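You operate a simulated robot arm through the tools that you are given. There is no shell and no other tool. Be economical: measure what you need, move in short steps, check, and stop when the job is done.

You are at the controls of a simulated robot arm. One attempt, no reset.

TASK
Drain off at the yellow wheel, couple the steam hose and bring the white gauge to 1 bar.
Fine: short sight glass empty, yellow wheel shut and black coupling on before steam goes in; orange lever open, red wheel about half open or more; white lever stays shut.
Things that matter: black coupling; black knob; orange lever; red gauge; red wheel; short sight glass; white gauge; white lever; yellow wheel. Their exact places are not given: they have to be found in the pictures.

It is judged by the outcome, as a careful person would: the job done as asked, and still so three seconds after it is handed in. It fails if anything else is knocked over, pushed out of place, dropped, spilled or broken.

THE ROBOT
A 6-joint arm with a fingered hand on a trunk, on a base that drives. Base frame: it is fixed to the floor where the robot stands at the start and does not move with it; the origin is under the middle of the robot, x ahead of it, y to its left, z up. Readings come in m, rad, newtons and seconds.
With the tool pointing down near the work surface it reaches from about 0.1 to 0.56 m from the robot's upright axis, wherever it stands. Its first joint turns from -2.897 to 2.897 rad. Places, roughly: black coupling [0.6, -0.8, 1]; black knob [0.5, -0.4, 1.3]; orange lever [0.5, -0.8, 1.2]; red gauge [0.6, -0.2, 1.4]; red wheel [0.5, 0, 1.3]; short sight glass [0.6, -0.2, 0.9]; white gauge [0.6, -0.6, 1.4]; white lever [0.5, -0.5, 1.1]; yellow wheel [0.5, 0, 1]. Payload 3.2 kg.
Tool frame: the origin (TCP) lies between the finger pads and is the grasp point; the fingertips stand 0.022 m ahead of it; z points along the fingers, y is the line along which they close. Largest opening 0.112 m; the body of the gripper starts 0.06 m behind the TCP. The gripper is a hand of 3 fingers: y runs from the thumb to the fingers, the wrist lies at [0, 0, -0.218] in the tool frame, and closing takes about 1.5 s.
Orientation is told as [roll, pitch, yaw] about the base's x, y, z axes, in that order, counted from this pose: with the fingers straight down and closing along the base's y, the tool's x points along the base's -x, its y along +y and its z along -z.

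THE INTERFACE
- The arm moves only by the tool step_arm. Its argument "steps" is a list of rows, each a list of 6 numbers: the shift along the tool's x, y, z in m, then the turn, a rotation vector about the tool's x, y, z in degrees. In form: [[tx, ty, tz, wx, wy, wz], ...]. A call has 1 to 8 rows; each row is the pose to reach, as a shift and turn from the pose commanded when the call began, along the tool's axes at that moment. "grip" is the opening, from 0 (shut) to 1 (fully open), set as the call begins (left out, the last holds). Rows are played at 5 a second. More than 0.05 m and 0.15 rad between two rows, or a gripper value outside its range, and nothing of the call is played. Where a pose cannot be reached the arm comes as near as it can. A force on the tool above 40 N (or 10 N above the force at the start of the call, whichever is more), or a blocked arm, ends the call early, and 0.2 s more pass. Each finger travels about 0.108 m/s and halts on what it meets, pressing with about 30 N; the grip force reading is that of the motor and also rises with nothing between the fingers. The clock runs only during rows and for 0.2 s after the last one: add rows that repeat a pose to give the fingers time. It gives the time, the measured TCP pose, the force on the tool (base axes), the opening and the grip force at its end, in the units of the frame above (readings bear some noise), with the torque about the TCP (base axes, N m) and any sound that the robot's microphone picked up.
- Cameras (640 x 400 px; columns grow to the right, rows downward): "scene" is now at [0.0114, 0.1044, 1.4815]; the picture's right is [-0.64, -0.77, 0.00], its down [-0.30, 0.25, -0.92] and it looks along [0.71, -0.59, -0.40] (base axes); focal length 290 px, centre (320, 200). "wrist" rides on the gripper at [0.066, 0.003, -0.081] in the tool frame; the picture's right is [-0.05, 1.00, 0.00], its down [-0.77, -0.04, -0.64] and it looks along [-0.63, -0.03, 0.77] (tool axes); focal length 275 px, centre (320, 200).
- grab_frame(camera): a new picture of that camera. The clock stands still meanwhile.
- move_column(by): slides the trunk up (or, below 0, down) by that many m; the arm and the scene camera ride with it, the base frame stays. It gives what a move gives, with no picture.
- steer(legs): drives the robot by 1 to 6 legs, each [ahead, turn to the left] in m and rad, along the robot's own axes; the way and the turn of a leg run together, so that a leg with both is an arc; at most 1.5 m and 3.142 rad a leg. The arm and the cameras ride along, it lands a little off, and it stops where it bumps. It gives what a move gives.
- grasp_type(shape): the hand has 3 fingers and takes this shape, open, in about a second: jaw (thumb against the fingers, like two jaws); tri (thumb and two fingers); tip (a fingertip pinch); poke (one finger out to press); point (the index stretched); flat (the hand flat); cup (the hand cupped); fist (a fist). The gripper value then closes the fingers along that shape, each until it touches; the sizes above hold for jaw. It gives what a move gives, with no picture.
- pan_tilt(pan, tilt): turns the head with the scene camera to pan (to the left, within 2.705 rad either way) and tilt (down, from -0.506 to 1.204), counted from straight ahead of the robot. It gives what a move gives.
- probe_pixels(camera, pixels): for up to 12 pixels [column, row] of the newest picture of that camera ("zoom" is the newest enlarged one), the place [x, y, z] in the base frame of the surface seen there, good to about 0.002 m. The clock stands still meanwhile.
- zoom(camera, box): a new picture of the part [left, top, right, bottom] of that camera's present view, enlarged. The clock stands still meanwhile.
- finish_job(): hands the job in; it is judged then, once.

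Work in short steps. Measure before you move; look again where a grasp or a placing could have gone wrong, and mend it. You have 80 turns and 52 pictures in all, those below and enlarged ones among them. Open the gripper and draw the arm clear of the work before you hand the job in, unless the task says otherwise; then end with one line.

The tools are called by a JSON object that holds its "name" and its "arguments". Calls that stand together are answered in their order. step_arm: Moves the arm, as the interface text tells. Its arguments: {"type":"object","properties":{"steps":{"type":"array","items":{"type":"array","items":{"type":"number"}}},"grip":{"type":"number"}},"required":["steps"]} The other tools are called the same way: move_column (by) slides the trunk up or down; grasp_type (shape) gives the hand a shape; steer (legs) drives the base; pan_tilt (pan, tilt) turns the head that bears the scene camera; grab_frame (camera) takes a picture; probe_pixels (camera, pixels) gives the place of the surface under pixels of a picture; zoom (camera, box) takes an enlarged picture of a part of a camera's view; finish_job () hands the job in.

At the start:

```text
clock: 0.0
eef_pos: [0.1991, -0.2457, 0.9996]
ee_rot: [-0.002, 0.0, -0.005]
contact_force: [0.2, -0.6, -1.0]
ft_torque: [0.0, 0.01, 0.01]
grip_width: 0.1119
finger_force: 0.0
shape: jaw
trunk travel left (down, up): [-0.48, 0.11]
robot x, y, heading: [-0.0008, -0.0043, 0.001]
head pan, tilt: [-0.695, 0.407]
```

scene: 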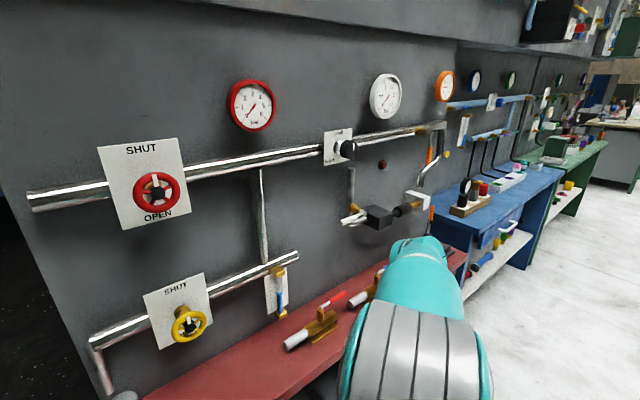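
wrist: 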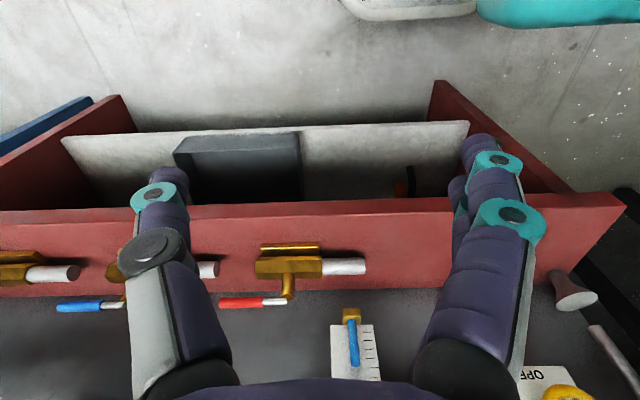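

The scene shows red wheel near (157,192), yellow wheel (188,324), and gauges. I enlarge the panel to read details.

{"name": "zoom", "arguments": {"camera": "scene", "box": [60, 120, 320, 360]}}

{"name": "zoom", "arguments": {"camera": "scene", "box": [310, 60, 480, 260]}}

{"name": "probe_pixels", "arguments": {"camera": "scene", "pixels": [[157, 192], [188, 324], [348, 149], [382, 165], [377, 216], [400, 211], [356, 213], [250, 105], [385, 97], [282, 290], [420, 195], [427, 163]]}}

```text
1.67 times, centred on (190, 240) of scene
```

zoom: 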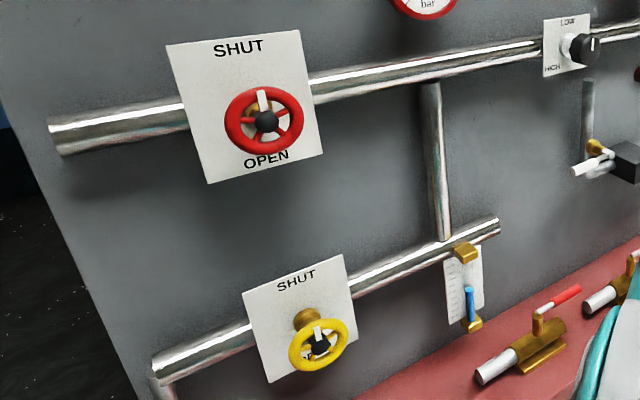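

```text
2.00 times, centred on (395, 160) of scene
```

zoom: 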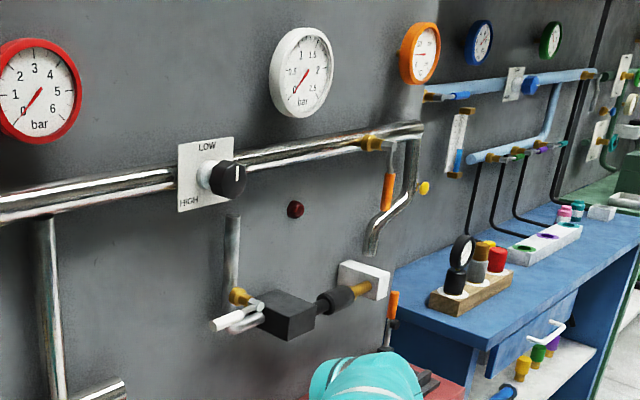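

```text
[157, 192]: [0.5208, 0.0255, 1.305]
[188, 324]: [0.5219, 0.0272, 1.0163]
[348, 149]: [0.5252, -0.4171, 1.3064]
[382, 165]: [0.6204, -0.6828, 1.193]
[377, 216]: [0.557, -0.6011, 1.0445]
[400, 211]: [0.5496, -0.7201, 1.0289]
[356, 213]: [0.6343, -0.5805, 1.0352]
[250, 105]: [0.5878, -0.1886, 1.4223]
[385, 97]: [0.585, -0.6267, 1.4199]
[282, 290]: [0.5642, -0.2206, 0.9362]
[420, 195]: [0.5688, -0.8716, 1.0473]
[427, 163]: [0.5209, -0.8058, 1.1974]
```

I bring the hand toward the yellow wheel (0.52, 0.03, 1.02), turning fingers toward the wall in steps.

{"name": "step_arm", "arguments": {"steps": [[-0.01, 0.03, -0.003, 0, -7.5, 0], [-0.02, 0.06, -0.006, 0, -15, 0], [-0.035, 0.09, -0.009, 0, -22.5, 0], [-0.05, 0.12, -0.012, 0, -30, 0], [-0.07, 0.15, -0.015, 0, -37.5, 0], [-0.09, 0.18, -0.015, 0, -45, 0], [-0.11, 0.21, -0.015, 0, -52.5, 0], [-0.13, 0.24, -0.015, 0, -60, 0]]}}

{"name": "pan_tilt", "arguments": {"pan": -0.95, "tilt": 0.35}}

{"name": "grab_frame", "arguments": {"camera": "scene"}}

```text
clock: 1.8
eef_pos: [0.3675, -0.0116, 1.0765]
ee_rot: [-0.013, -1.037, 0.001]
contact_force: [-0.4, 1.1, -0.2]
ft_torque: [0.01, 0.01, 0.01]
grip_width: 0.1119
finger_force: 0.0
shape: jaw
out of reach, approached as far as the arm can: row 1, 2, 3, 4, 5, 6, 7, 8
trunk travel left (down, up): [-0.48, 0.11]
robot x, y, heading: [-0.0004, -0.003, 0.0]
head pan, tilt: [-0.695, 0.407]
```

```text
clock: 2.6
eef_pos: [0.3677, -0.0127, 1.0768]
ee_rot: [-0.006, -1.033, -0.003]
contact_force: [0.3, 0.0, -0.3]
ft_torque: [-0.04, 0.0, -0.01]
grip_width: 0.1121
finger_force: 0.0
shape: jaw
trunk travel left (down, up): [-0.48, 0.11]
robot x, y, heading: [-0.0013, -0.0048, 0.004]
head pan, tilt: [-0.949, 0.351]
```

```text
47 pictures are left
```

scene: 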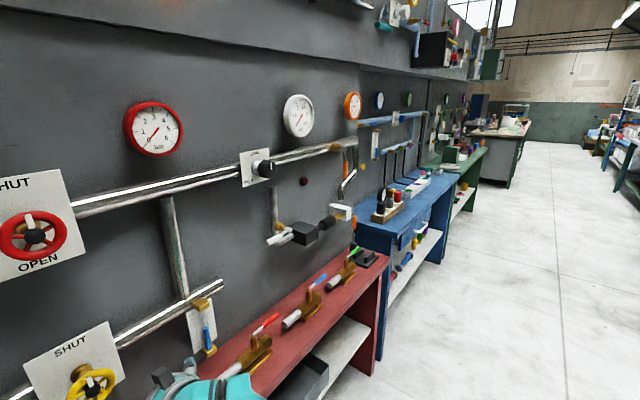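

The arm ended close but was reported out of reach (too near the body likely). I enlarge the coupling region (300,220) and drain region.

{"name": "zoom", "arguments": {"camera": "scene", "box": [230, 130, 390, 260]}}

{"name": "zoom", "arguments": {"camera": "scene", "box": [0, 270, 240, 400]}}

```text
3.08 times, centred on (310, 195) of scene
```

zoom: 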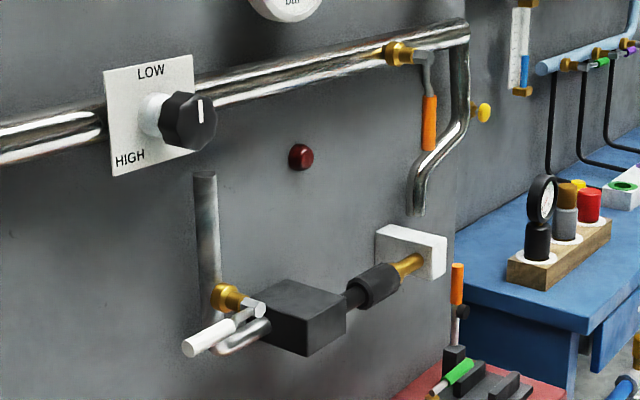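

```text
2.67 times, centred on (120, 335) of scene
```

zoom: 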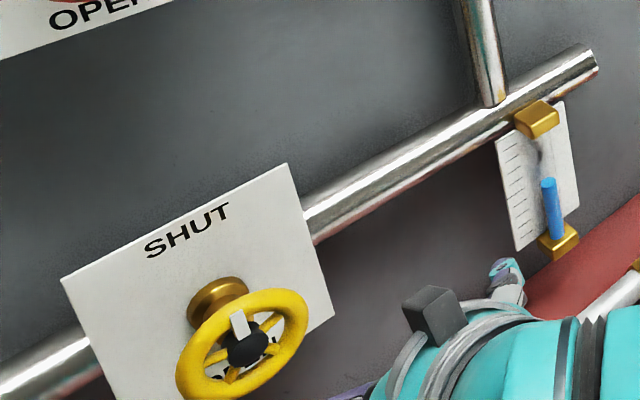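

Back off slightly for arm room, then complete the turn to fingers pointing at the wall.

{"name": "steer", "arguments": {"legs": [[-0.12, 0]]}}

{"name": "step_arm", "arguments": {"steps": [[0, 0, 0, 0, -7.5, 0], [0, 0, 0, 0, -15, 0], [0, 0, 0, 0, -22.5, 0], [0, 0, 0, 0, -30.5, 0]]}}

{"name": "grab_frame", "arguments": {"camera": "wrist"}}

```text
clock: 3.8
eef_pos: [0.2462, -0.0116, 1.0771]
ee_rot: [-0.006, -1.036, -0.002]
contact_force: [0.0, 0.0, 0.0]
ft_torque: [-0.02, -0.01, -0.02]
grip_width: 0.112
finger_force: 0.0
shape: jaw
trunk travel left (down, up): [-0.48, 0.11]
robot x, y, heading: [-0.1207, -0.0009, 0.002]
head pan, tilt: [-0.949, 0.351]
```

```text
clock: 4.8
eef_pos: [0.316, -0.0196, 1.1565]
ee_rot: [-0.34, -1.562, 0.335]
contact_force: [-0.8, -0.4, -0.9]
ft_torque: [-0.02, -0.01, -0.03]
grip_width: 0.1117
finger_force: 0.1
shape: jaw
out of reach, approached as far as the arm can: row 1, 2, 3, 4
trunk travel left (down, up): [-0.48, 0.11]
robot x, y, heading: [-0.1211, -0.0007, 0.004]
head pan, tilt: [-0.949, 0.351]
```

```text
44 pictures are left
```

wrist: 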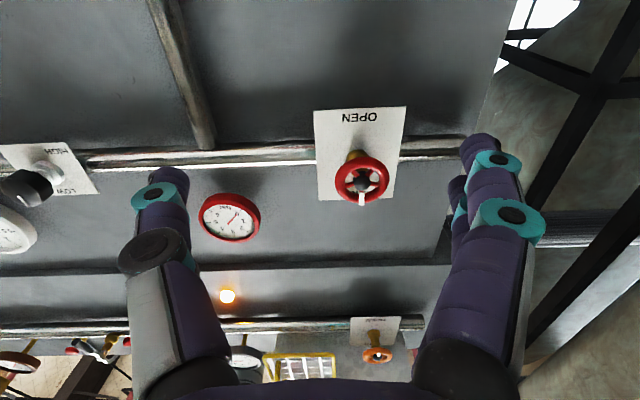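

Fingers now face the wall (red wheel visible at (360,182) upside-down). I lower the trunk and move the hand forward to a reachable zone.

{"name": "move_column", "arguments": {"by": -0.1}}

{"name": "step_arm", "arguments": {"steps": [[0, 0, 0.03, 0, 0, 0], [0, 0, 0.06, 0, 0, 0], [0, 0, 0.09, 0, 0, 0], [0, 0, 0.09, 0, 0, 0]]}}

```text
clock: 6.1
eef_pos: [0.3169, -0.0209, 1.0569]
ee_rot: [-0.425, -1.564, 0.417]
contact_force: [-0.4, -0.3, 0.4]
ft_torque: [-0.03, 0.0, 0.01]
grip_width: 0.1119
finger_force: 0.2
shape: jaw
trunk travel left (down, up): [-0.38, 0.21]
robot x, y, heading: [-0.1189, -0.0025, 0.001]
head pan, tilt: [-0.949, 0.351]
```

```text
clock: 7.1
eef_pos: [0.4067, -0.0224, 1.0564]
ee_rot: [-0.404, -1.564, 0.397]
contact_force: [-0.6, 0.1, -0.8]
ft_torque: [0.0, -0.02, -0.02]
grip_width: 0.1118
finger_force: 0.1
shape: jaw
trunk travel left (down, up): [-0.38, 0.21]
robot x, y, heading: [-0.1197, -0.0042, 0.002]
head pan, tilt: [-0.949, 0.351]
```

The arm obeys now. I look at the yellow wheel from the head camera.

{"name": "pan_tilt", "arguments": {"pan": -0.2, "tilt": 0.4}}

{"name": "grab_frame", "arguments": {"camera": "scene"}}

```text
clock: 8.2
eef_pos: [0.408, -0.0237, 1.0555]
ee_rot: [-0.427, -1.564, 0.421]
contact_force: [-0.2, 0.1, 0.1]
ft_torque: [0.0, 0.02, 0.01]
grip_width: 0.1118
finger_force: 0.1
shape: jaw
trunk travel left (down, up): [-0.38, 0.21]
robot x, y, heading: [-0.119, -0.0023, 0.004]
head pan, tilt: [-0.201, 0.4]
```

```text
43 pictures are left
```

scene: 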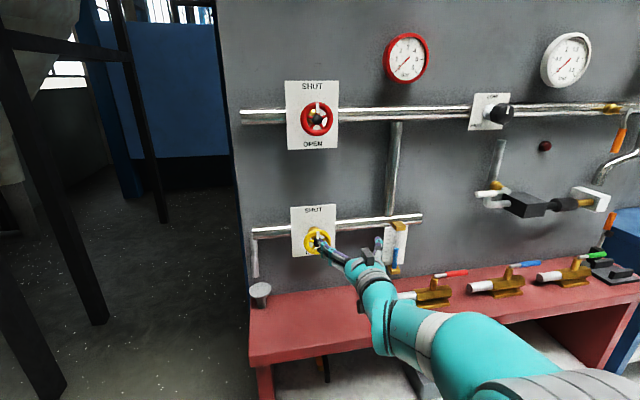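

Enlarge the yellow wheel at (318,240) and the red wheel to probe the geometry.

{"name": "zoom", "arguments": {"camera": "scene", "box": [280, 200, 360, 270]}}

{"name": "probe_pixels", "arguments": {"camera": "scene", "pixels": [[317, 104], [317, 133], [302, 118], [333, 118], [317, 118]]}}

```text
5.71 times, centred on (320, 235) of scene
```

zoom: 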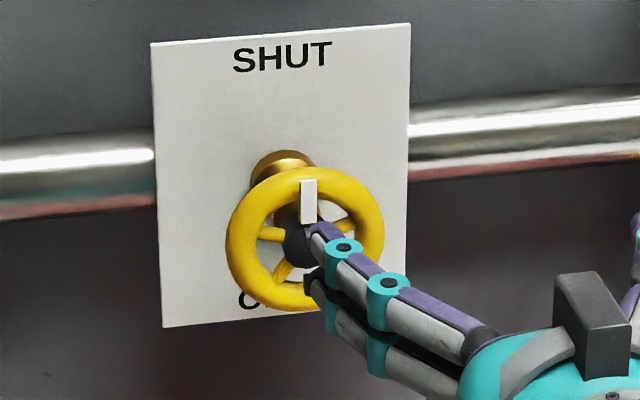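

```text
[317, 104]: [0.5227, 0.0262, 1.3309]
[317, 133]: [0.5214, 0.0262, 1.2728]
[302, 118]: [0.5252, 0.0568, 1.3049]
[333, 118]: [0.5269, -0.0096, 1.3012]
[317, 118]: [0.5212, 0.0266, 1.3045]
```

Probe rim, hub and plate of the yellow wheel in the enlarged picture.

{"name": "probe_pixels", "arguments": {"camera": "zoom", "pixels": [[234, 245], [290, 173], [376, 225], [296, 242], [270, 303], [308, 200], [200, 120], [309, 182]]}}

```text
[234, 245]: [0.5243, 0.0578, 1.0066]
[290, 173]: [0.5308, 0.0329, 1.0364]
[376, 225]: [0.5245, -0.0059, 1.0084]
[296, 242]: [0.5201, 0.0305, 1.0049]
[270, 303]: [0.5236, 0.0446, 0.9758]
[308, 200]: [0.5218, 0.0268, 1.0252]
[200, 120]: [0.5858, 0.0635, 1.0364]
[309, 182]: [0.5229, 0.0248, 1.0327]
```

Yellow wheel: centre ≈ (0.527, 0.027, 1.006), radius 0.036, pointer at SHUT. I line up in front with a pre-rotation clockwise of 68° so I have travel for a counter-clockwise turn.

{"name": "step_arm", "arguments": {"steps": [[0.01, 0.01, 0, 0, 0, 8.5], [0.02, 0.02, 0, 0, 0, 17], [0.03, 0.03, 0, 0, 0, 25.5], [0.04, 0.04, 0, 0, 0, 34], [0.05, 0.05, 0, 0, 0, 42.5], [0.05, 0.05, 0, 0, 0, 51], [0.05, 0.05, 0, 0, 0, 59.5], [0.05, 0.05, 0, 0, 0, 68]]}}

{"name": "zoom", "arguments": {"camera": "scene", "box": [260, 180, 420, 290]}}

```text
clock: 10.0
eef_pos: [0.4066, 0.028, 1.0052]
ee_rot: [1.564, -0.383, -1.577]
contact_force: [-0.1, -0.5, 0.3]
ft_torque: [-0.02, -0.02, -0.05]
grip_width: 0.112
finger_force: 0.0
shape: jaw
trunk travel left (down, up): [-0.38, 0.21]
robot x, y, heading: [-0.122, 0.0006, 0.005]
head pan, tilt: [-0.201, 0.4]
```

```text
3.64 times, centred on (340, 235) of scene
```

zoom: 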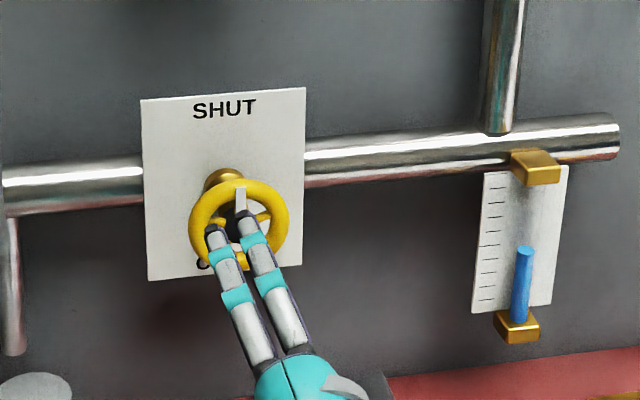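

Hand is aligned, fingers above, thumb below. Move forward 0.117 m over the rim, watching force.

{"name": "step_arm", "arguments": {"steps": [[0, 0, 0.03, 0, 0, 0], [0, 0, 0.06, 0, 0, 0], [0, 0, 0.09, 0, 0, 0], [0, 0, 0.105, 0, 0, 0], [0, 0, 0.117, 0, 0, 0]]}}

{"name": "zoom", "arguments": {"camera": "scene", "box": [260, 180, 420, 290]}}

```text
clock: 11.2
eef_pos: [0.5244, 0.0272, 1.0048]
ee_rot: [1.564, -0.388, -1.577]
contact_force: [-0.6, 0.2, -0.1]
ft_torque: [0.0, 0.0, 0.01]
grip_width: 0.1118
finger_force: 0.1
shape: jaw
trunk travel left (down, up): [-0.38, 0.21]
robot x, y, heading: [-0.1193, -0.0026, 0.002]
head pan, tilt: [-0.201, 0.4]
```

```text
3.64 times, centred on (340, 235) of scene
```

zoom: 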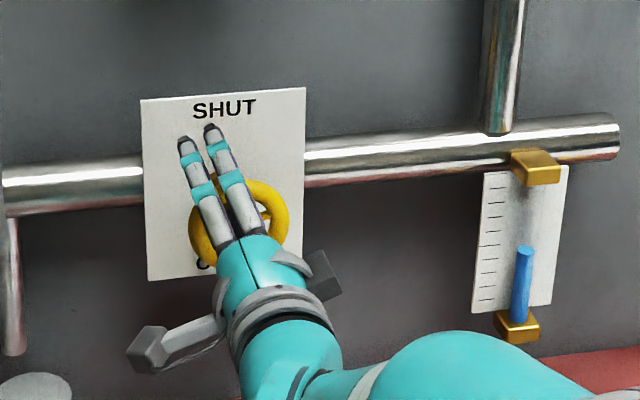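

Fingers straddle the rim. Close the grip with holding rows.

{"name": "step_arm", "arguments": {"grip": 0, "steps": [[0, 0, 0, 0, 0, 0], [0, 0, 0, 0, 0, 0], [0, 0, 0, 0, 0, 0], [0, 0, 0, 0, 0, 0], [0, 0, 0, 0, 0, 0], [0, 0, 0, 0, 0, 0]]}}

{"name": "step_arm", "arguments": {"steps": [[0, 0, 0, 0, 0, -8], [0, 0, 0, 0, 0, -16], [0, 0, 0, 0, 0, -24], [0, 0, 0, 0, 0, -30]]}}

{"name": "zoom", "arguments": {"camera": "scene", "box": [260, 180, 420, 290]}}

```text
clock: 12.6
eef_pos: [0.5253, 0.0255, 1.003]
ee_rot: [1.563, -0.385, -1.575]
contact_force: [8.2, -2.2, -0.3]
ft_torque: [-0.19, 0.17, -0.08]
grip_width: 0.0622
finger_force: 30.2
shape: jaw
trunk travel left (down, up): [-0.38, 0.21]
robot x, y, heading: [-0.1241, -0.0021, 0.001]
head pan, tilt: [-0.201, 0.4]
```

```text
clock: 13.6
eef_pos: [0.5247, 0.0283, 1.0041]
ee_rot: [1.556, -0.913, -1.567]
contact_force: [12.5, 1.1, -3.3]
ft_torque: [0.04, 0.18, -0.24]
grip_width: 0.0621
finger_force: 29.4
shape: jaw
trunk travel left (down, up): [-0.38, 0.21]
robot x, y, heading: [-0.1206, -0.002, 0.004]
head pan, tilt: [-0.201, 0.4]
```

```text
3.64 times, centred on (340, 235) of scene
```

zoom: 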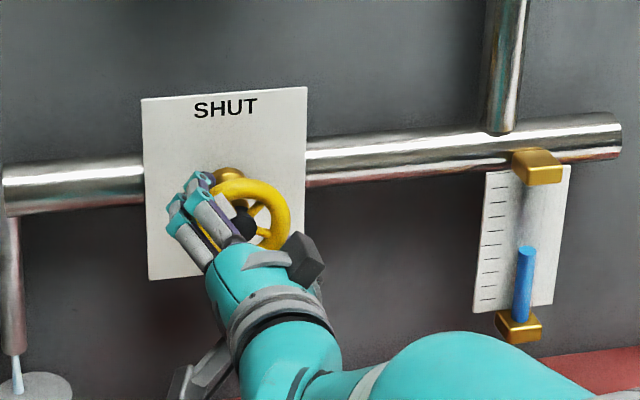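

Water runs at bottom-left (15,375) into the cup, so counter-clockwise opens. Turn 40° more and check level.

{"name": "step_arm", "arguments": {"steps": [[0, 0, 0, 0, 0, -8], [0, 0, 0, 0, 0, -16], [0, 0, 0, 0, 0, -24], [0, 0, 0, 0, 0, -32], [0, 0, 0, 0, 0, -40], [0, 0, 0, 0, 0, -40], [0, 0, 0, 0, 0, -40], [0, 0, 0, 0, 0, -40]]}}

{"name": "zoom", "arguments": {"camera": "scene", "box": [240, 180, 420, 310]}}

```text
clock: 15.4
eef_pos: [0.5253, 0.029, 1.0025]
ee_rot: [-1.305, -1.53, 1.298]
contact_force: [9.3, 5.6, -14.7]
ft_torque: [0.03, 0.13, -0.33]
grip_width: 0.0627
finger_force: 30.0
shape: jaw
trunk travel left (down, up): [-0.38, 0.21]
robot x, y, heading: [-0.1202, 0.0004, 0.001]
head pan, tilt: [-0.201, 0.4]
```

```text
3.08 times, centred on (330, 245) of scene
```

zoom: 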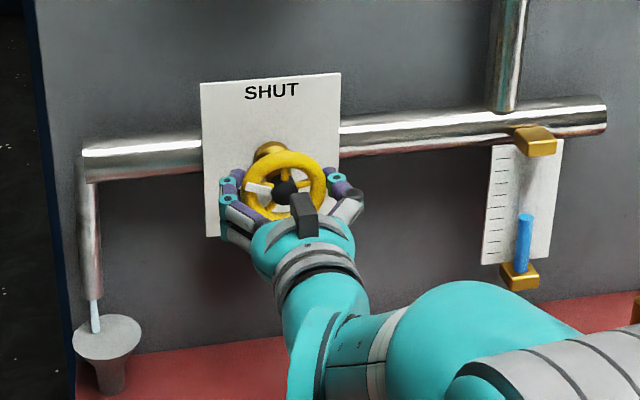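

Pointer is about 70° open; level falling slowly. Open 32° more and wait.

{"name": "step_arm", "arguments": {"steps": [[0, 0, 0, 0, 0, -8], [0, 0, 0, 0, 0, -16], [0, 0, 0, 0, 0, -24], [0, 0, 0, 0, 0, -32], [0, 0, 0, 0, 0, -32], [0, 0, 0, 0, 0, -32], [0, 0, 0, 0, 0, -32], [0, 0, 0, 0, 0, -32]]}}

{"name": "step_arm", "arguments": {"steps": [[0, 0, 0, 0, 0, 0], [0, 0, 0, 0, 0, 0], [0, 0, 0, 0, 0, 0], [0, 0, 0, 0, 0, 0], [0, 0, 0, 0, 0, 0], [0, 0, 0, 0, 0, 0], [0, 0, 0, 0, 0, 0], [0, 0, 0, 0, 0, 0]]}}

{"name": "step_arm", "arguments": {"steps": [[0, 0, 0, 0, 0, 0], [0, 0, 0, 0, 0, 0], [0, 0, 0, 0, 0, 0], [0, 0, 0, 0, 0, 0], [0, 0, 0, 0, 0, 0], [0, 0, 0, 0, 0, 0], [0, 0, 0, 0, 0, 0], [0, 0, 0, 0, 0, 0]]}}

{"name": "zoom", "arguments": {"camera": "scene", "box": [240, 180, 420, 310]}}

```text
clock: 17.2
eef_pos: [0.5263, 0.0266, 1.0015]
ee_rot: [-1.551, -0.972, 1.545]
contact_force: [7.2, 0.0, -21.4]
ft_torque: [0.02, -0.02, -0.3]
grip_width: 0.0649
finger_force: 30.1
shape: jaw
trunk travel left (down, up): [-0.38, 0.21]
robot x, y, heading: [-0.1198, -0.002, 0.002]
head pan, tilt: [-0.201, 0.4]
```

```text
clock: 19.0
eef_pos: [0.526, 0.0268, 1.001]
ee_rot: [-1.55, -0.973, 1.548]
contact_force: [6.1, -1.6, -21.8]
ft_torque: [0.01, 0.03, -0.3]
grip_width: 0.0648
finger_force: 30.2
shape: jaw
trunk travel left (down, up): [-0.38, 0.21]
robot x, y, heading: [-0.1223, -0.0009, -0.004]
head pan, tilt: [-0.201, 0.4]
```

```text
clock: 20.8
eef_pos: [0.5257, 0.0269, 1.0009]
ee_rot: [-1.55, -0.974, 1.549]
contact_force: [6.8, -2.0, -23.1]
ft_torque: [0.06, 0.03, -0.32]
grip_width: 0.065
finger_force: 29.8
shape: jaw
trunk travel left (down, up): [-0.38, 0.21]
robot x, y, heading: [-0.1203, 0.001, 0.0]
head pan, tilt: [-0.201, 0.4]
```

```text
3.08 times, centred on (330, 245) of scene
```

zoom: 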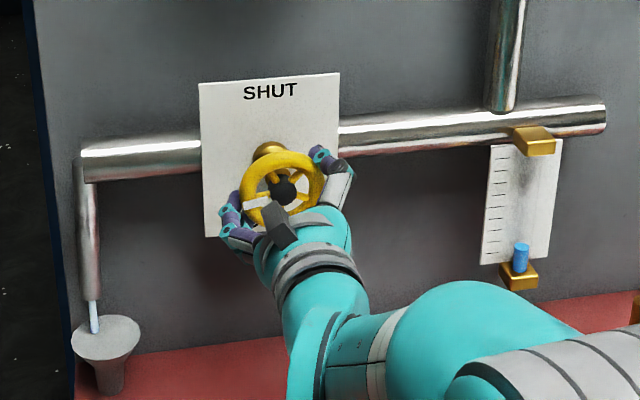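

Level is down to half of before; keep waiting.

{"name": "step_arm", "arguments": {"steps": [[0, 0, 0, 0, 0, 0], [0, 0, 0, 0, 0, 0], [0, 0, 0, 0, 0, 0], [0, 0, 0, 0, 0, 0], [0, 0, 0, 0, 0, 0], [0, 0, 0, 0, 0, 0], [0, 0, 0, 0, 0, 0], [0, 0, 0, 0, 0, 0]]}}

{"name": "step_arm", "arguments": {"steps": [[0, 0, 0, 0, 0, 0], [0, 0, 0, 0, 0, 0], [0, 0, 0, 0, 0, 0], [0, 0, 0, 0, 0, 0], [0, 0, 0, 0, 0, 0], [0, 0, 0, 0, 0, 0], [0, 0, 0, 0, 0, 0], [0, 0, 0, 0, 0, 0]]}}

{"name": "step_arm", "arguments": {"steps": [[0, 0, 0, 0, 0, 0], [0, 0, 0, 0, 0, 0], [0, 0, 0, 0, 0, 0], [0, 0, 0, 0, 0, 0], [0, 0, 0, 0, 0, 0], [0, 0, 0, 0, 0, 0], [0, 0, 0, 0, 0, 0], [0, 0, 0, 0, 0, 0]]}}

{"name": "zoom", "arguments": {"camera": "scene", "box": [240, 180, 420, 310]}}

```text
clock: 22.6
eef_pos: [0.5258, 0.027, 1.0026]
ee_rot: [-1.552, -0.974, 1.548]
contact_force: [5.4, -2.3, -22.4]
ft_torque: [0.03, 0.05, -0.3]
grip_width: 0.0649
finger_force: 29.7
shape: jaw
trunk travel left (down, up): [-0.38, 0.21]
robot x, y, heading: [-0.1199, -0.0016, -0.005]
head pan, tilt: [-0.201, 0.4]
```

```text
clock: 24.4
eef_pos: [0.5258, 0.0272, 1.0012]
ee_rot: [-1.551, -0.973, 1.548]
contact_force: [6.1, -1.7, -22.5]
ft_torque: [0.03, 0.0, -0.29]
grip_width: 0.0649
finger_force: 30.0
shape: jaw
trunk travel left (down, up): [-0.38, 0.21]
robot x, y, heading: [-0.1226, -0.0014, -0.0]
head pan, tilt: [-0.201, 0.4]
```

```text
clock: 26.2
eef_pos: [0.5267, 0.0275, 1.0013]
ee_rot: [-1.552, -0.973, 1.548]
contact_force: [6.0, -0.4, -22.4]
ft_torque: [0.01, 0.03, -0.33]
grip_width: 0.0649
finger_force: 30.2
shape: jaw
trunk travel left (down, up): [-0.38, 0.21]
robot x, y, heading: [-0.1182, 0.0004, -0.003]
head pan, tilt: [-0.201, 0.4]
```

```text
3.08 times, centred on (330, 245) of scene
```

zoom: 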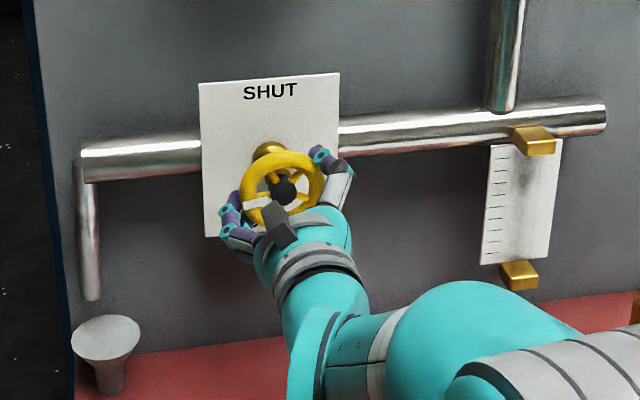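

Sight glass is empty and the drip stopped. Turn clockwise back to SHUT.

{"name": "step_arm", "arguments": {"steps": [[0, 0, 0, 0, 0, 8], [0, 0, 0, 0, 0, 16], [0, 0, 0, 0, 0, 24], [0, 0, 0, 0, 0, 32], [0, 0, 0, 0, 0, 40], [0, 0, 0, 0, 0, 48], [0, 0, 0, 0, 0, 56], [0, 0, 0, 0, 0, 64]]}}

{"name": "step_arm", "arguments": {"steps": [[0, 0, 0, 0, 0, 8], [0, 0, 0, 0, 0, 16], [0, 0, 0, 0, 0, 24], [0, 0, 0, 0, 0, 32], [0, 0, 0, 0, 0, 40]]}}

{"name": "zoom", "arguments": {"camera": "scene", "box": [280, 200, 360, 270]}}

```text
clock: 28.0
eef_pos: [0.5264, 0.0278, 1.0031]
ee_rot: [1.554, -1.046, -1.564]
contact_force: [8.8, 1.1, -12.8]
ft_torque: [0.02, 0.22, -0.19]
grip_width: 0.0617
finger_force: 30.3
shape: jaw
trunk travel left (down, up): [-0.38, 0.21]
robot x, y, heading: [-0.1169, -0.0049, 0.003]
head pan, tilt: [-0.201, 0.4]
```

```text
clock: 29.2
eef_pos: [0.5257, 0.0262, 1.0033]
ee_rot: [1.561, -0.35, -1.577]
contact_force: [14.2, -3.6, -2.8]
ft_torque: [-0.65, 0.24, -0.1]
grip_width: 0.0618
finger_force: 30.2
shape: jaw
trunk travel left (down, up): [-0.38, 0.21]
robot x, y, heading: [-0.1224, 0.0009, 0.004]
head pan, tilt: [-0.201, 0.4]
```

```text
5.71 times, centred on (320, 235) of scene
```

zoom: 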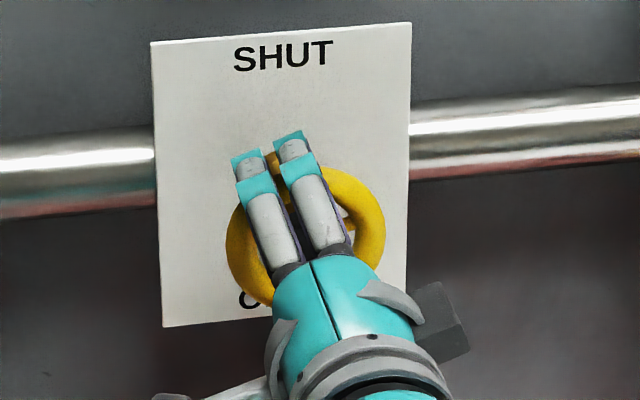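

Torque about x rose to −0.65 (end stop). Release and back off, then check the pointer.

{"name": "step_arm", "arguments": {"grip": 1, "steps": [[0, 0, 0, 0, 0, 0], [0, 0, 0, 0, 0, 0], [0, 0, 0, 0, 0, 0], [0, 0, 0, 0, 0, 0], [0, 0, -0.03, 0, 0, 0], [0, 0, -0.07, 0, 0, 0], [0, 0, -0.11, 0, 0, 0], [0, 0, -0.15, 0, 0, 0]]}}

{"name": "zoom", "arguments": {"camera": "scene", "box": [280, 200, 360, 270]}}

```text
clock: 31.0
eef_pos: [0.3744, 0.0294, 1.0052]
ee_rot: [1.563, -0.354, -1.577]
contact_force: [0.5, -0.3, 0.3]
ft_torque: [0.01, -0.02, 0.0]
grip_width: 0.112
finger_force: 0.0
shape: jaw
trunk travel left (down, up): [-0.38, 0.21]
robot x, y, heading: [-0.1222, -0.0019, 0.003]
head pan, tilt: [-0.201, 0.4]
```

```text
5.71 times, centred on (320, 235) of scene
```

zoom: 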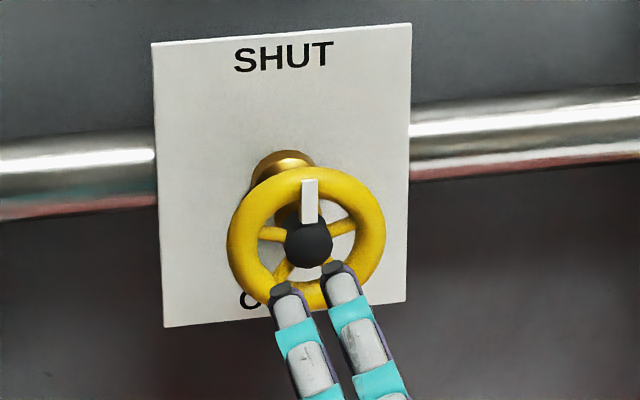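

Yellow wheel shut. Drive sideways to about y = -0.65: turn right, ahead, turn left, then look.

{"name": "steer", "arguments": {"legs": [[0, -1.571], [0.65, 0], [0, 1.571]]}}

{"name": "pan_tilt", "arguments": {"pan": 0.0, "tilt": 0.35}}

{"name": "grab_frame", "arguments": {"camera": "scene"}}

```text
clock: 42.2
eef_pos: [0.3677, -0.6298, 1.0045]
ee_rot: [1.565, -0.353, -1.616]
contact_force: [-0.4, 0.0, 0.8]
ft_torque: [-0.01, -0.04, 0.07]
grip_width: 0.1119
finger_force: 0.0
shape: jaw
trunk travel left (down, up): [-0.38, 0.21]
robot x, y, heading: [-0.1266, -0.641, -0.044]
head pan, tilt: [-0.201, 0.4]
```

```text
clock: 43.0
eef_pos: [0.3692, -0.6307, 1.006]
ee_rot: [1.564, -0.354, -1.616]
contact_force: [0.1, 0.2, 0.1]
ft_torque: [-0.01, 0.04, 0.02]
grip_width: 0.1119
finger_force: 0.0
shape: jaw
trunk travel left (down, up): [-0.38, 0.21]
robot x, y, heading: [-0.1258, -0.643, -0.035]
head pan, tilt: [0.0, 0.351]
```

```text
33 pictures are left
```

scene: 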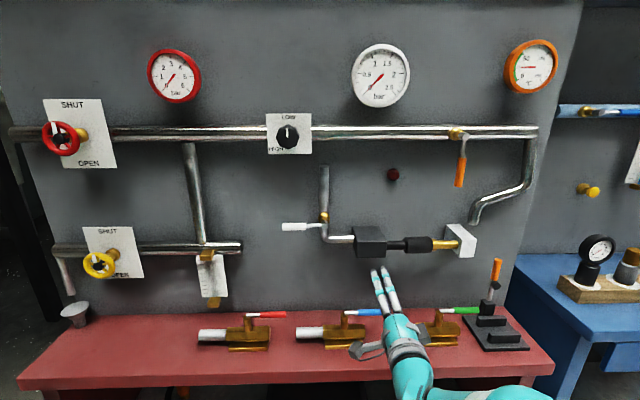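

Good view. Enlarge the coupling at (420,243).

{"name": "zoom", "arguments": {"camera": "scene", "box": [340, 210, 490, 280]}}

{"name": "probe_pixels", "arguments": {"camera": "zoom", "pixels": [[110, 140], [220, 142], [310, 140], [350, 125], [350, 162], [395, 140], [440, 140], [510, 120], [480, 140], [270, 143], [250, 140]]}}

```text
4.27 times, centred on (415, 245) of scene
```

zoom: 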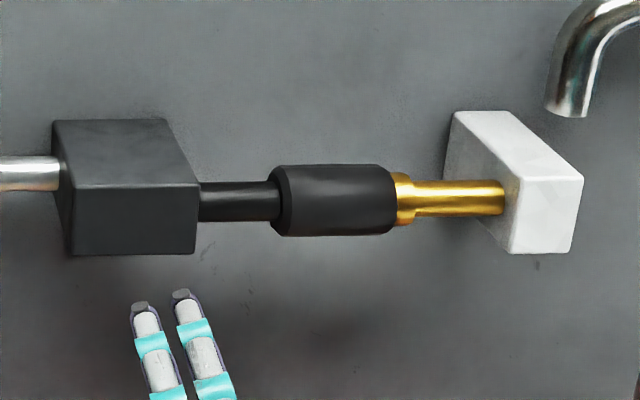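

```text
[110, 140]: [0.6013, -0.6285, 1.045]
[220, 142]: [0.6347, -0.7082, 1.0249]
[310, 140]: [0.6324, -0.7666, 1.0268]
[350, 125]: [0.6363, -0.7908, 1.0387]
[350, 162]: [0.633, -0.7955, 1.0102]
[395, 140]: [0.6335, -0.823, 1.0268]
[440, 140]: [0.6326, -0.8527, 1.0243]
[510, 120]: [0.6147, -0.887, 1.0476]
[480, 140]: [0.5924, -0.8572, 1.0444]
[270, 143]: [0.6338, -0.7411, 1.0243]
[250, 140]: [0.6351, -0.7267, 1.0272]
```

{"name": "probe_pixels", "arguments": {"camera": "zoom", "pixels": [[130, 220], [240, 200], [275, 200], [290, 200], [335, 170], [335, 200], [335, 230], [390, 200], [405, 200], [460, 198], [495, 198], [545, 215]]}}

```text
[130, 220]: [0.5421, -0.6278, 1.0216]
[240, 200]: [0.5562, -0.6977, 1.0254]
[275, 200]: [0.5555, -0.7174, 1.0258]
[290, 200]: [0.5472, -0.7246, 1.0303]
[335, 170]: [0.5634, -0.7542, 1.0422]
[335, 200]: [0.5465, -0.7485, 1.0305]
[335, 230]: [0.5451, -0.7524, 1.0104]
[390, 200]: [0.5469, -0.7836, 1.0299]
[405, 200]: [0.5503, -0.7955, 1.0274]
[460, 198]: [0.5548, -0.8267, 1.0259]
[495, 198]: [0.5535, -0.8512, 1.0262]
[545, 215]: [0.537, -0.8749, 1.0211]
```

Enlarge further to see the joint between sleeve and brass flange.

{"name": "zoom", "arguments": {"camera": "scene", "box": [380, 225, 470, 262]}}

{"name": "zoom", "arguments": {"camera": "scene", "box": [200, 30, 480, 205]}}

```text
7.11 times, centred on (425, 244) of scene
```

zoom: 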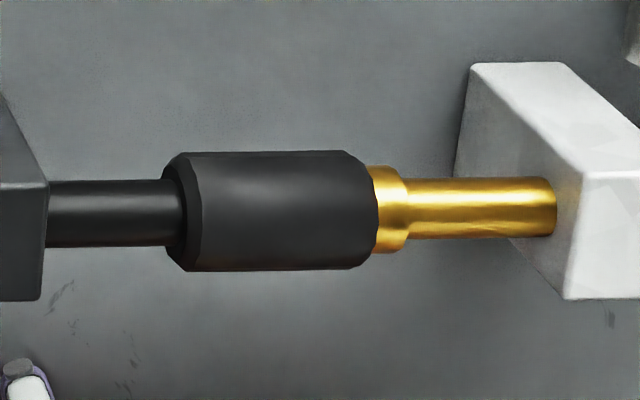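

```text
2.29 times, centred on (340, 118) of scene
```

zoom: 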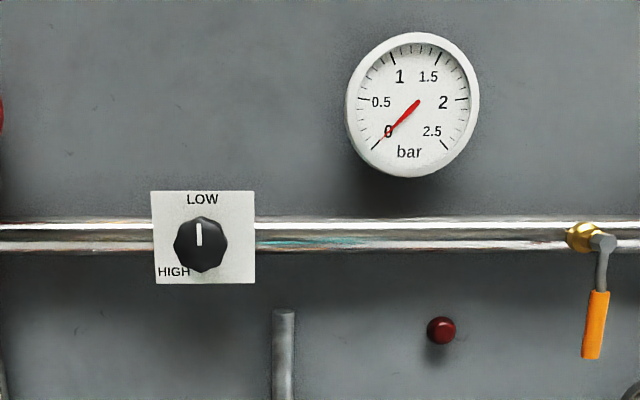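

Sleeve (y −0.717…−0.787, axis x≈0.565, z≈1.024) abuts the brass flange. I check clearances of bench items against the arm before approaching.

{"name": "probe_pixels", "arguments": {"camera": "scene", "pixels": [[410, 375], [340, 380], [440, 327], [462, 310], [495, 270], [500, 340], [440, 398], [395, 335], [365, 351], [520, 385], [288, 137], [460, 170]]}}

{"name": "step_arm", "arguments": {"steps": [[0, 0, 0, 0, 0, 8], [0, 0, 0, 0, 0, 16], [0, 0, 0, 0, 0, 20.5]]}}

```text
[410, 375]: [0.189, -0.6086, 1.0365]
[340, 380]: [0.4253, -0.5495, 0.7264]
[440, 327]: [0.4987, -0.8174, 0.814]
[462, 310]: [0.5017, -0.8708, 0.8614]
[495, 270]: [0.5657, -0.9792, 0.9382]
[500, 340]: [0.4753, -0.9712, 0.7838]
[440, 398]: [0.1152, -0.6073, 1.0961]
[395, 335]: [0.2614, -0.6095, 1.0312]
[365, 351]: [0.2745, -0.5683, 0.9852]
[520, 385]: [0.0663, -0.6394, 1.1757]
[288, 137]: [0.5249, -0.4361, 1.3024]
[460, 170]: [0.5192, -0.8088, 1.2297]
```

```text
clock: 43.8
eef_pos: [0.368, -0.6308, 1.005]
ee_rot: [1.563, 0.008, -1.618]
contact_force: [-0.2, 0.2, -0.1]
ft_torque: [0.04, -0.02, 0.05]
grip_width: 0.1122
finger_force: 0.1
shape: jaw
trunk travel left (down, up): [-0.38, 0.21]
robot x, y, heading: [-0.1299, -0.6424, -0.038]
head pan, tilt: [0.0, 0.351]
```

Move laterally in front of the sleeve with fingers vertical, correcting the yaw.

{"name": "step_arm", "arguments": {"steps": [[-0.03, 0.005, 0.02, 0, 1, 0], [-0.06, 0.01, 0.04, 0, 2, 0], [-0.09, 0.015, 0.06, 0, 2.5, 0], [-0.12, 0.019, 0.08, 0, 2.5, 0]]}}

```text
clock: 44.8
eef_pos: [0.4429, -0.7547, 1.0228]
ee_rot: [1.562, 0.007, -1.574]
contact_force: [0.3, -0.6, -0.1]
ft_torque: [0.01, 0.0, -0.01]
grip_width: 0.1119
finger_force: 0.1
shape: jaw
trunk travel left (down, up): [-0.38, 0.21]
robot x, y, heading: [-0.1301, -0.6445, -0.038]
head pan, tilt: [0.0, 0.351]
```

Advance 0.12 m so the pads straddle the sleeve axis, then close.

{"name": "step_arm", "arguments": {"steps": [[0, 0, 0.03, 0, 0, 0], [0, 0, 0.06, 0, 0, 0], [0, 0, 0.09, 0, 0, 0], [0, 0, 0.12, 0, 0, 0]]}}

{"name": "step_arm", "arguments": {"grip": 0, "steps": [[0, 0, 0, 0, 0, 0], [0, 0, 0, 0, 0, 0], [0, 0, 0, 0, 0, 0], [0, 0, 0, 0, 0, 0], [0, 0, 0, 0, 0, 0], [0, 0, 0, 0, 0, 0], [0, 0, 0, 0, 0, 0], [0, 0, 0, 0, 0, 0]]}}

{"name": "zoom", "arguments": {"camera": "scene", "box": [340, 210, 490, 280]}}

```text
clock: 45.8
eef_pos: [0.5633, -0.7546, 1.0214]
ee_rot: [1.564, 0.007, -1.575]
contact_force: [-0.3, -0.7, 0.4]
ft_torque: [-0.02, 0.01, -0.01]
grip_width: 0.1118
finger_force: 0.1
shape: jaw
trunk travel left (down, up): [-0.38, 0.21]
robot x, y, heading: [-0.1278, -0.6415, -0.04]
head pan, tilt: [0.0, 0.351]
```

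```text
clock: 47.5
eef_pos: [0.5645, -0.7537, 1.0213]
ee_rot: [1.564, 0.005, -1.576]
contact_force: [12.5, -0.7, 1.6]
ft_torque: [0.06, -0.13, 0.0]
grip_width: 0.027
finger_force: 30.1
shape: jaw
trunk travel left (down, up): [-0.38, 0.21]
robot x, y, heading: [-0.1273, -0.6414, -0.038]
head pan, tilt: [0.0, 0.351]
```

```text
4.27 times, centred on (415, 245) of scene
```

zoom: 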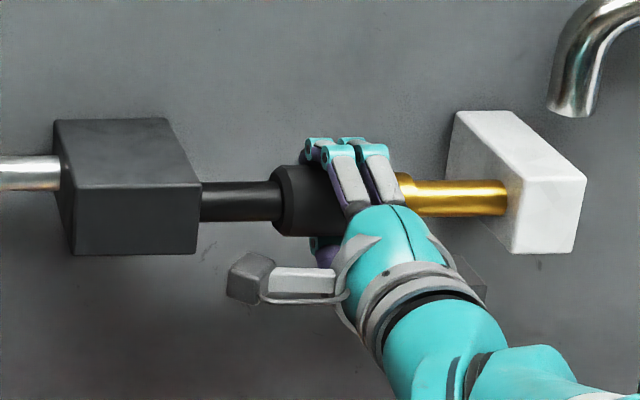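

Gripped (opening 0.027). Try a gentle slide toward the brass nipple (−y) in small steps.

{"name": "step_arm", "arguments": {"steps": [[-0.004, 0, 0, 0, 0, 0], [-0.008, 0, 0, 0, 0, 0], [-0.012, 0, 0, 0, 0, 0], [-0.016, 0, 0, 0, 0, 0]]}}

{"name": "zoom", "arguments": {"camera": "scene", "box": [340, 210, 490, 280]}}

```text
clock: 48.5
eef_pos: [0.564, -0.7721, 1.021]
ee_rot: [1.562, 0.006, -1.577]
contact_force: [11.8, 2.9, -1.0]
ft_torque: [-0.04, -0.1, 0.0]
grip_width: 0.0269
finger_force: 29.5
shape: jaw
trunk travel left (down, up): [-0.38, 0.21]
robot x, y, heading: [-0.1237, -0.6429, -0.043]
head pan, tilt: [0.0, 0.351]
```

```text
4.27 times, centred on (415, 245) of scene
```

zoom: 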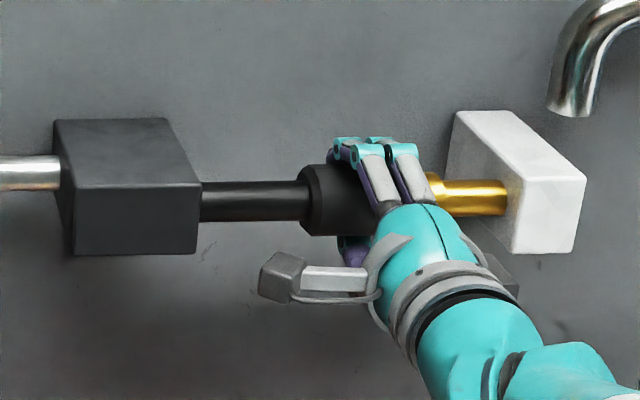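

The sleeve and brass plug slide together into the white socket. Continue pushing until it stops.

{"name": "step_arm", "arguments": {"steps": [[-0.005, 0, 0, 0, 0, 0], [-0.01, 0, 0, 0, 0, 0], [-0.015, 0, 0, 0, 0, 0], [-0.02, 0, 0, 0, 0, 0], [-0.025, 0, 0, 0, 0, 0], [-0.03, 0, 0, 0, 0, 0]]}}

{"name": "zoom", "arguments": {"camera": "scene", "box": [340, 210, 490, 280]}}

```text
clock: 50.0
eef_pos: [0.5636, -0.796, 1.0205]
ee_rot: [1.563, 0.002, -1.569]
contact_force: [10.1, 22.6, -5.7]
ft_torque: [0.13, -0.07, 0.24]
grip_width: 0.0266
finger_force: 29.5
shape: jaw
trunk travel left (down, up): [-0.38, 0.21]
robot x, y, heading: [-0.1255, -0.6407, -0.038]
head pan, tilt: [0.0, 0.351]
```

```text
4.27 times, centred on (415, 245) of scene
```

zoom: 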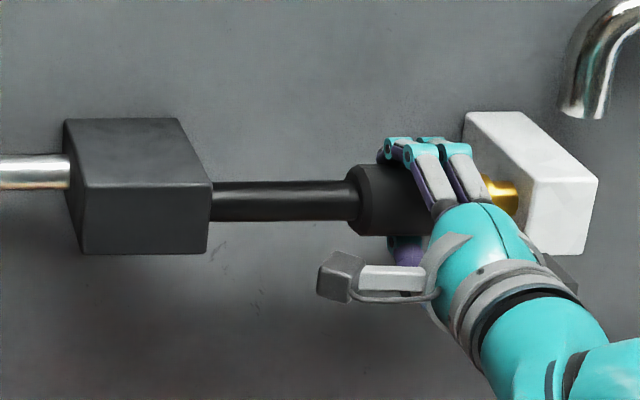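

Stopped at 22 N after 0.042 m travel. Probe whether the flange has met the socket face.

{"name": "zoom", "arguments": {"camera": "scene", "box": [430, 225, 490, 262]}}

{"name": "probe_pixels", "arguments": {"camera": "zoom", "pixels": [[235, 200], [270, 200], [300, 200], [320, 200], [345, 200], [310, 280], [400, 200]]}}

```text
10.67 times, centred on (460, 244) of scene
```

zoom: 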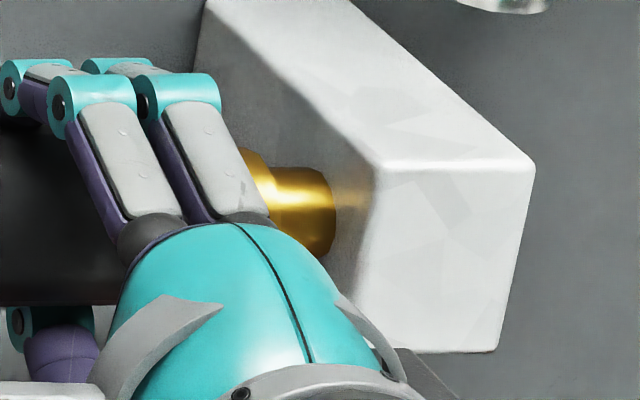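

```text
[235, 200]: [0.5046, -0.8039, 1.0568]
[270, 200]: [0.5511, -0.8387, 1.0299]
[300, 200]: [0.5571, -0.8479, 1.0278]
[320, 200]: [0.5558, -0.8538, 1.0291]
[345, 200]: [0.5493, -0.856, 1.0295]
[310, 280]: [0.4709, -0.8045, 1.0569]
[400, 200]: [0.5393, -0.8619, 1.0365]
```

Flange still 0.018 m from the socket face. Push a little further and read the force.

{"name": "step_arm", "arguments": {"steps": [[-0.003, 0, 0, 0, 0, 0], [-0.006, 0, 0, 0, 0, 0], [-0.009, 0, 0, 0, 0, 0], [-0.012, 0, 0, 0, 0, 0]]}}

{"name": "zoom", "arguments": {"camera": "scene", "box": [390, 215, 490, 275]}}

```text
clock: 50.6
eef_pos: [0.5639, -0.7958, 1.0208]
ee_rot: [1.564, -0.003, -1.559]
contact_force: [4.6, 21.7, -3.0]
ft_torque: [0.12, -0.09, 0.17]
grip_width: 0.026
finger_force: 29.9
shape: jaw
trunk travel left (down, up): [-0.38, 0.21]
robot x, y, heading: [-0.1319, -0.6438, -0.022]
head pan, tilt: [0.0, 0.351]
stopped in row 3: the force on the tool passed its limit at 42 N (the readings are from after the stop); the commanded pose is now the measured one
```

```text
6.40 times, centred on (440, 245) of scene
```

zoom: 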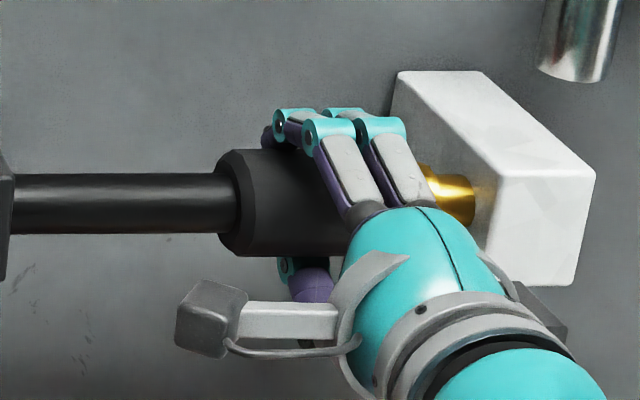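

Hard stop at the end of travel. Release and see whether the coupling stays.

{"name": "step_arm", "arguments": {"grip": 1, "steps": [[0, 0, 0, 0, 0, 0], [0, 0, 0, 0, 0, 0], [0, 0, 0, 0, 0, 0], [0, 0, 0, 0, 0, 0], [0, 0, -0.03, 0, 0, 0], [0, 0, -0.07, 0, 0, 0], [0, 0, -0.11, 0, 0, 0], [0, 0, -0.15, 0, 0, 0]]}}

{"name": "zoom", "arguments": {"camera": "scene", "box": [380, 210, 490, 280]}}

```text
clock: 52.4
eef_pos: [0.4129, -0.8056, 1.0202]
ee_rot: [1.563, 0.003, -1.565]
contact_force: [0.6, 0.1, -0.3]
ft_torque: [0.01, 0.02, -0.01]
grip_width: 0.1121
finger_force: 0.0
shape: jaw
trunk travel left (down, up): [-0.38, 0.21]
robot x, y, heading: [-0.1275, -0.6427, -0.031]
head pan, tilt: [0.0, 0.351]
```

```text
5.71 times, centred on (435, 245) of scene
```

zoom: 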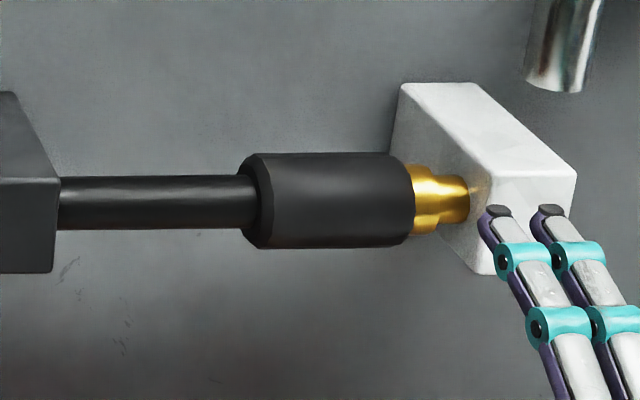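

The coupling stays seated. Now raise the trunk toward the orange lever and rotate the hand back so the fingers close horizontally.

{"name": "move_column", "arguments": {"by": 0.2}}

{"name": "step_arm", "arguments": {"steps": [[0, 0, -0.01, 0, 0, -8.5], [0, 0, -0.02, 0, 0, -17], [0, 0, -0.03, 0, 0, -25.5], [0, 0, -0.03, 0, 0, -34], [0, 0, -0.03, 0, 0, -42.5], [0, 0, -0.03, 0, 0, -51], [0, 0, -0.03, 0, 0, -59.5], [0, 0, -0.03, 0, 0, -68]]}}

{"name": "step_arm", "arguments": {"steps": [[0, 0, 0, 0, 0, -8], [0, 0, 0, 0, 0, -16], [0, 0, 0, 0, 0, -22]]}}

{"name": "zoom", "arguments": {"camera": "scene", "box": [260, 100, 580, 300]}}

```text
clock: 54.5
eef_pos: [0.4147, -0.806, 1.2223]
ee_rot: [1.565, 0.004, -1.563]
contact_force: [0.7, -0.2, -0.8]
ft_torque: [0.02, 0.04, 0.02]
grip_width: 0.1116
finger_force: 0.0
shape: jaw
trunk travel left (down, up): [-0.58, 0.01]
robot x, y, heading: [-0.1267, -0.6425, -0.039]
head pan, tilt: [0.0, 0.351]
```

```text
clock: 56.3
eef_pos: [0.3843, -0.8057, 1.2209]
ee_rot: [1.553, -1.188, -1.55]
contact_force: [-1.1, 0.3, 0.0]
ft_torque: [0.01, 0.0, -0.04]
grip_width: 0.1121
finger_force: 0.2
shape: jaw
trunk travel left (down, up): [-0.58, 0.01]
robot x, y, heading: [-0.1258, -0.6409, -0.032]
head pan, tilt: [0.0, 0.351]
```

```text
clock: 57.1
eef_pos: [0.3837, -0.8055, 1.2216]
ee_rot: [0.172, -1.565, -0.165]
contact_force: [-0.4, 0.9, 0.1]
ft_torque: [0.01, -0.03, -0.01]
grip_width: 0.1119
finger_force: 0.0
shape: jaw
trunk travel left (down, up): [-0.58, 0.01]
robot x, y, heading: [-0.1266, -0.6425, -0.028]
head pan, tilt: [0.0, 0.351]
```

```text
2.00 times, centred on (420, 200) of scene
```

zoom: 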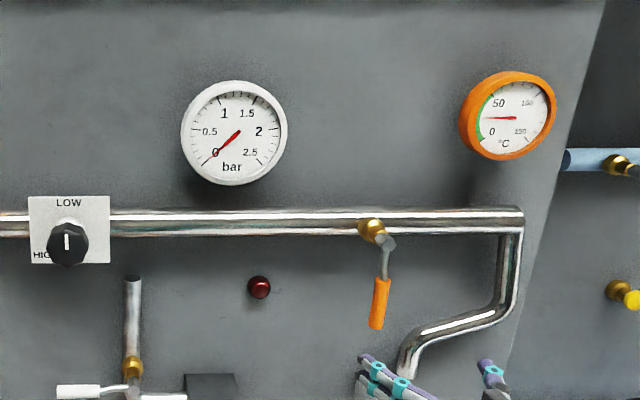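

Probe the orange lever: pivot (386,240), handle (380,280–325), and the knob.

{"name": "probe_pixels", "arguments": {"camera": "zoom", "pixels": [[370, 228], [386, 243], [384, 265], [381, 285], [379, 305], [377, 325], [300, 222], [440, 222], [67, 240], [85, 235], [50, 235], [95, 205]]}}

```text
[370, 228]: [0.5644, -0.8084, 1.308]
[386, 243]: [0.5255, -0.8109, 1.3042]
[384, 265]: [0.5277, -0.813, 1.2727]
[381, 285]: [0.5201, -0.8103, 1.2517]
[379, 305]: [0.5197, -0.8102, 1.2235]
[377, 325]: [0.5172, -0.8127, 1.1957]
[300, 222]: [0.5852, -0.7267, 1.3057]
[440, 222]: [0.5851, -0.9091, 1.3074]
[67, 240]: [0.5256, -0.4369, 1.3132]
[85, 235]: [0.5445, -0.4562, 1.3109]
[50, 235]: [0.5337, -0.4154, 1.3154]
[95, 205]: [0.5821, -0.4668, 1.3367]
```

Pivot at (y −0.811, z 1.304), handle x≈0.526, radius 0.05–0.11. Advance and grip the handle at z≈1.225.

{"name": "step_arm", "arguments": {"steps": [[-0.003, -0.0055, 0.03, 0, 0, 0], [-0.003, -0.0055, 0.07, 0, 0, 0], [-0.003, -0.0055, 0.11, 0, 0, 0], [-0.003, -0.0055, 0.142, 0, 0, 0]]}}

{"name": "step_arm", "arguments": {"grip": 0, "steps": [[0, 0, 0, 0, 0, 0], [0, 0, 0, 0, 0, 0], [0, 0, 0, 0, 0, 0], [0, 0, 0, 0, 0, 0], [0, 0, 0, 0, 0, 0], [0, 0, 0, 0, 0, 0], [0, 0, 0, 0, 0, 0], [0, 0, 0, 0, 0, 0]]}}

{"name": "zoom", "arguments": {"camera": "scene", "box": [380, 160, 540, 300]}}

```text
clock: 58.1
eef_pos: [0.5266, -0.8092, 1.2246]
ee_rot: [0.445, -1.565, -0.439]
contact_force: [1.0, -0.4, -0.6]
ft_torque: [0.03, 0.02, 0.01]
grip_width: 0.112
finger_force: 0.1
shape: jaw
trunk travel left (down, up): [-0.58, 0.01]
robot x, y, heading: [-0.1242, -0.6423, -0.03]
head pan, tilt: [0.0, 0.351]
```

```text
clock: 59.9
eef_pos: [0.5291, -0.8092, 1.2239]
ee_rot: [0.427, -1.561, -0.423]
contact_force: [14.1, -4.4, 6.2]
ft_torque: [-0.04, -0.01, 0.13]
grip_width: 0.0001
finger_force: 30.2
shape: jaw
trunk travel left (down, up): [-0.58, 0.01]
robot x, y, heading: [-0.1255, -0.6415, -0.03]
head pan, tilt: [0.0, 0.351]
```

```text
2.86 times, centred on (460, 230) of scene
```

zoom: 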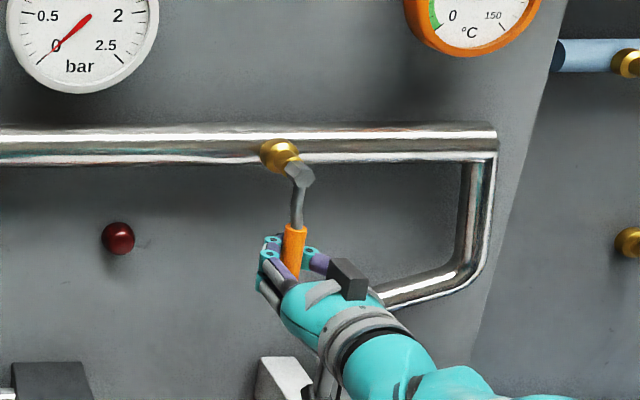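

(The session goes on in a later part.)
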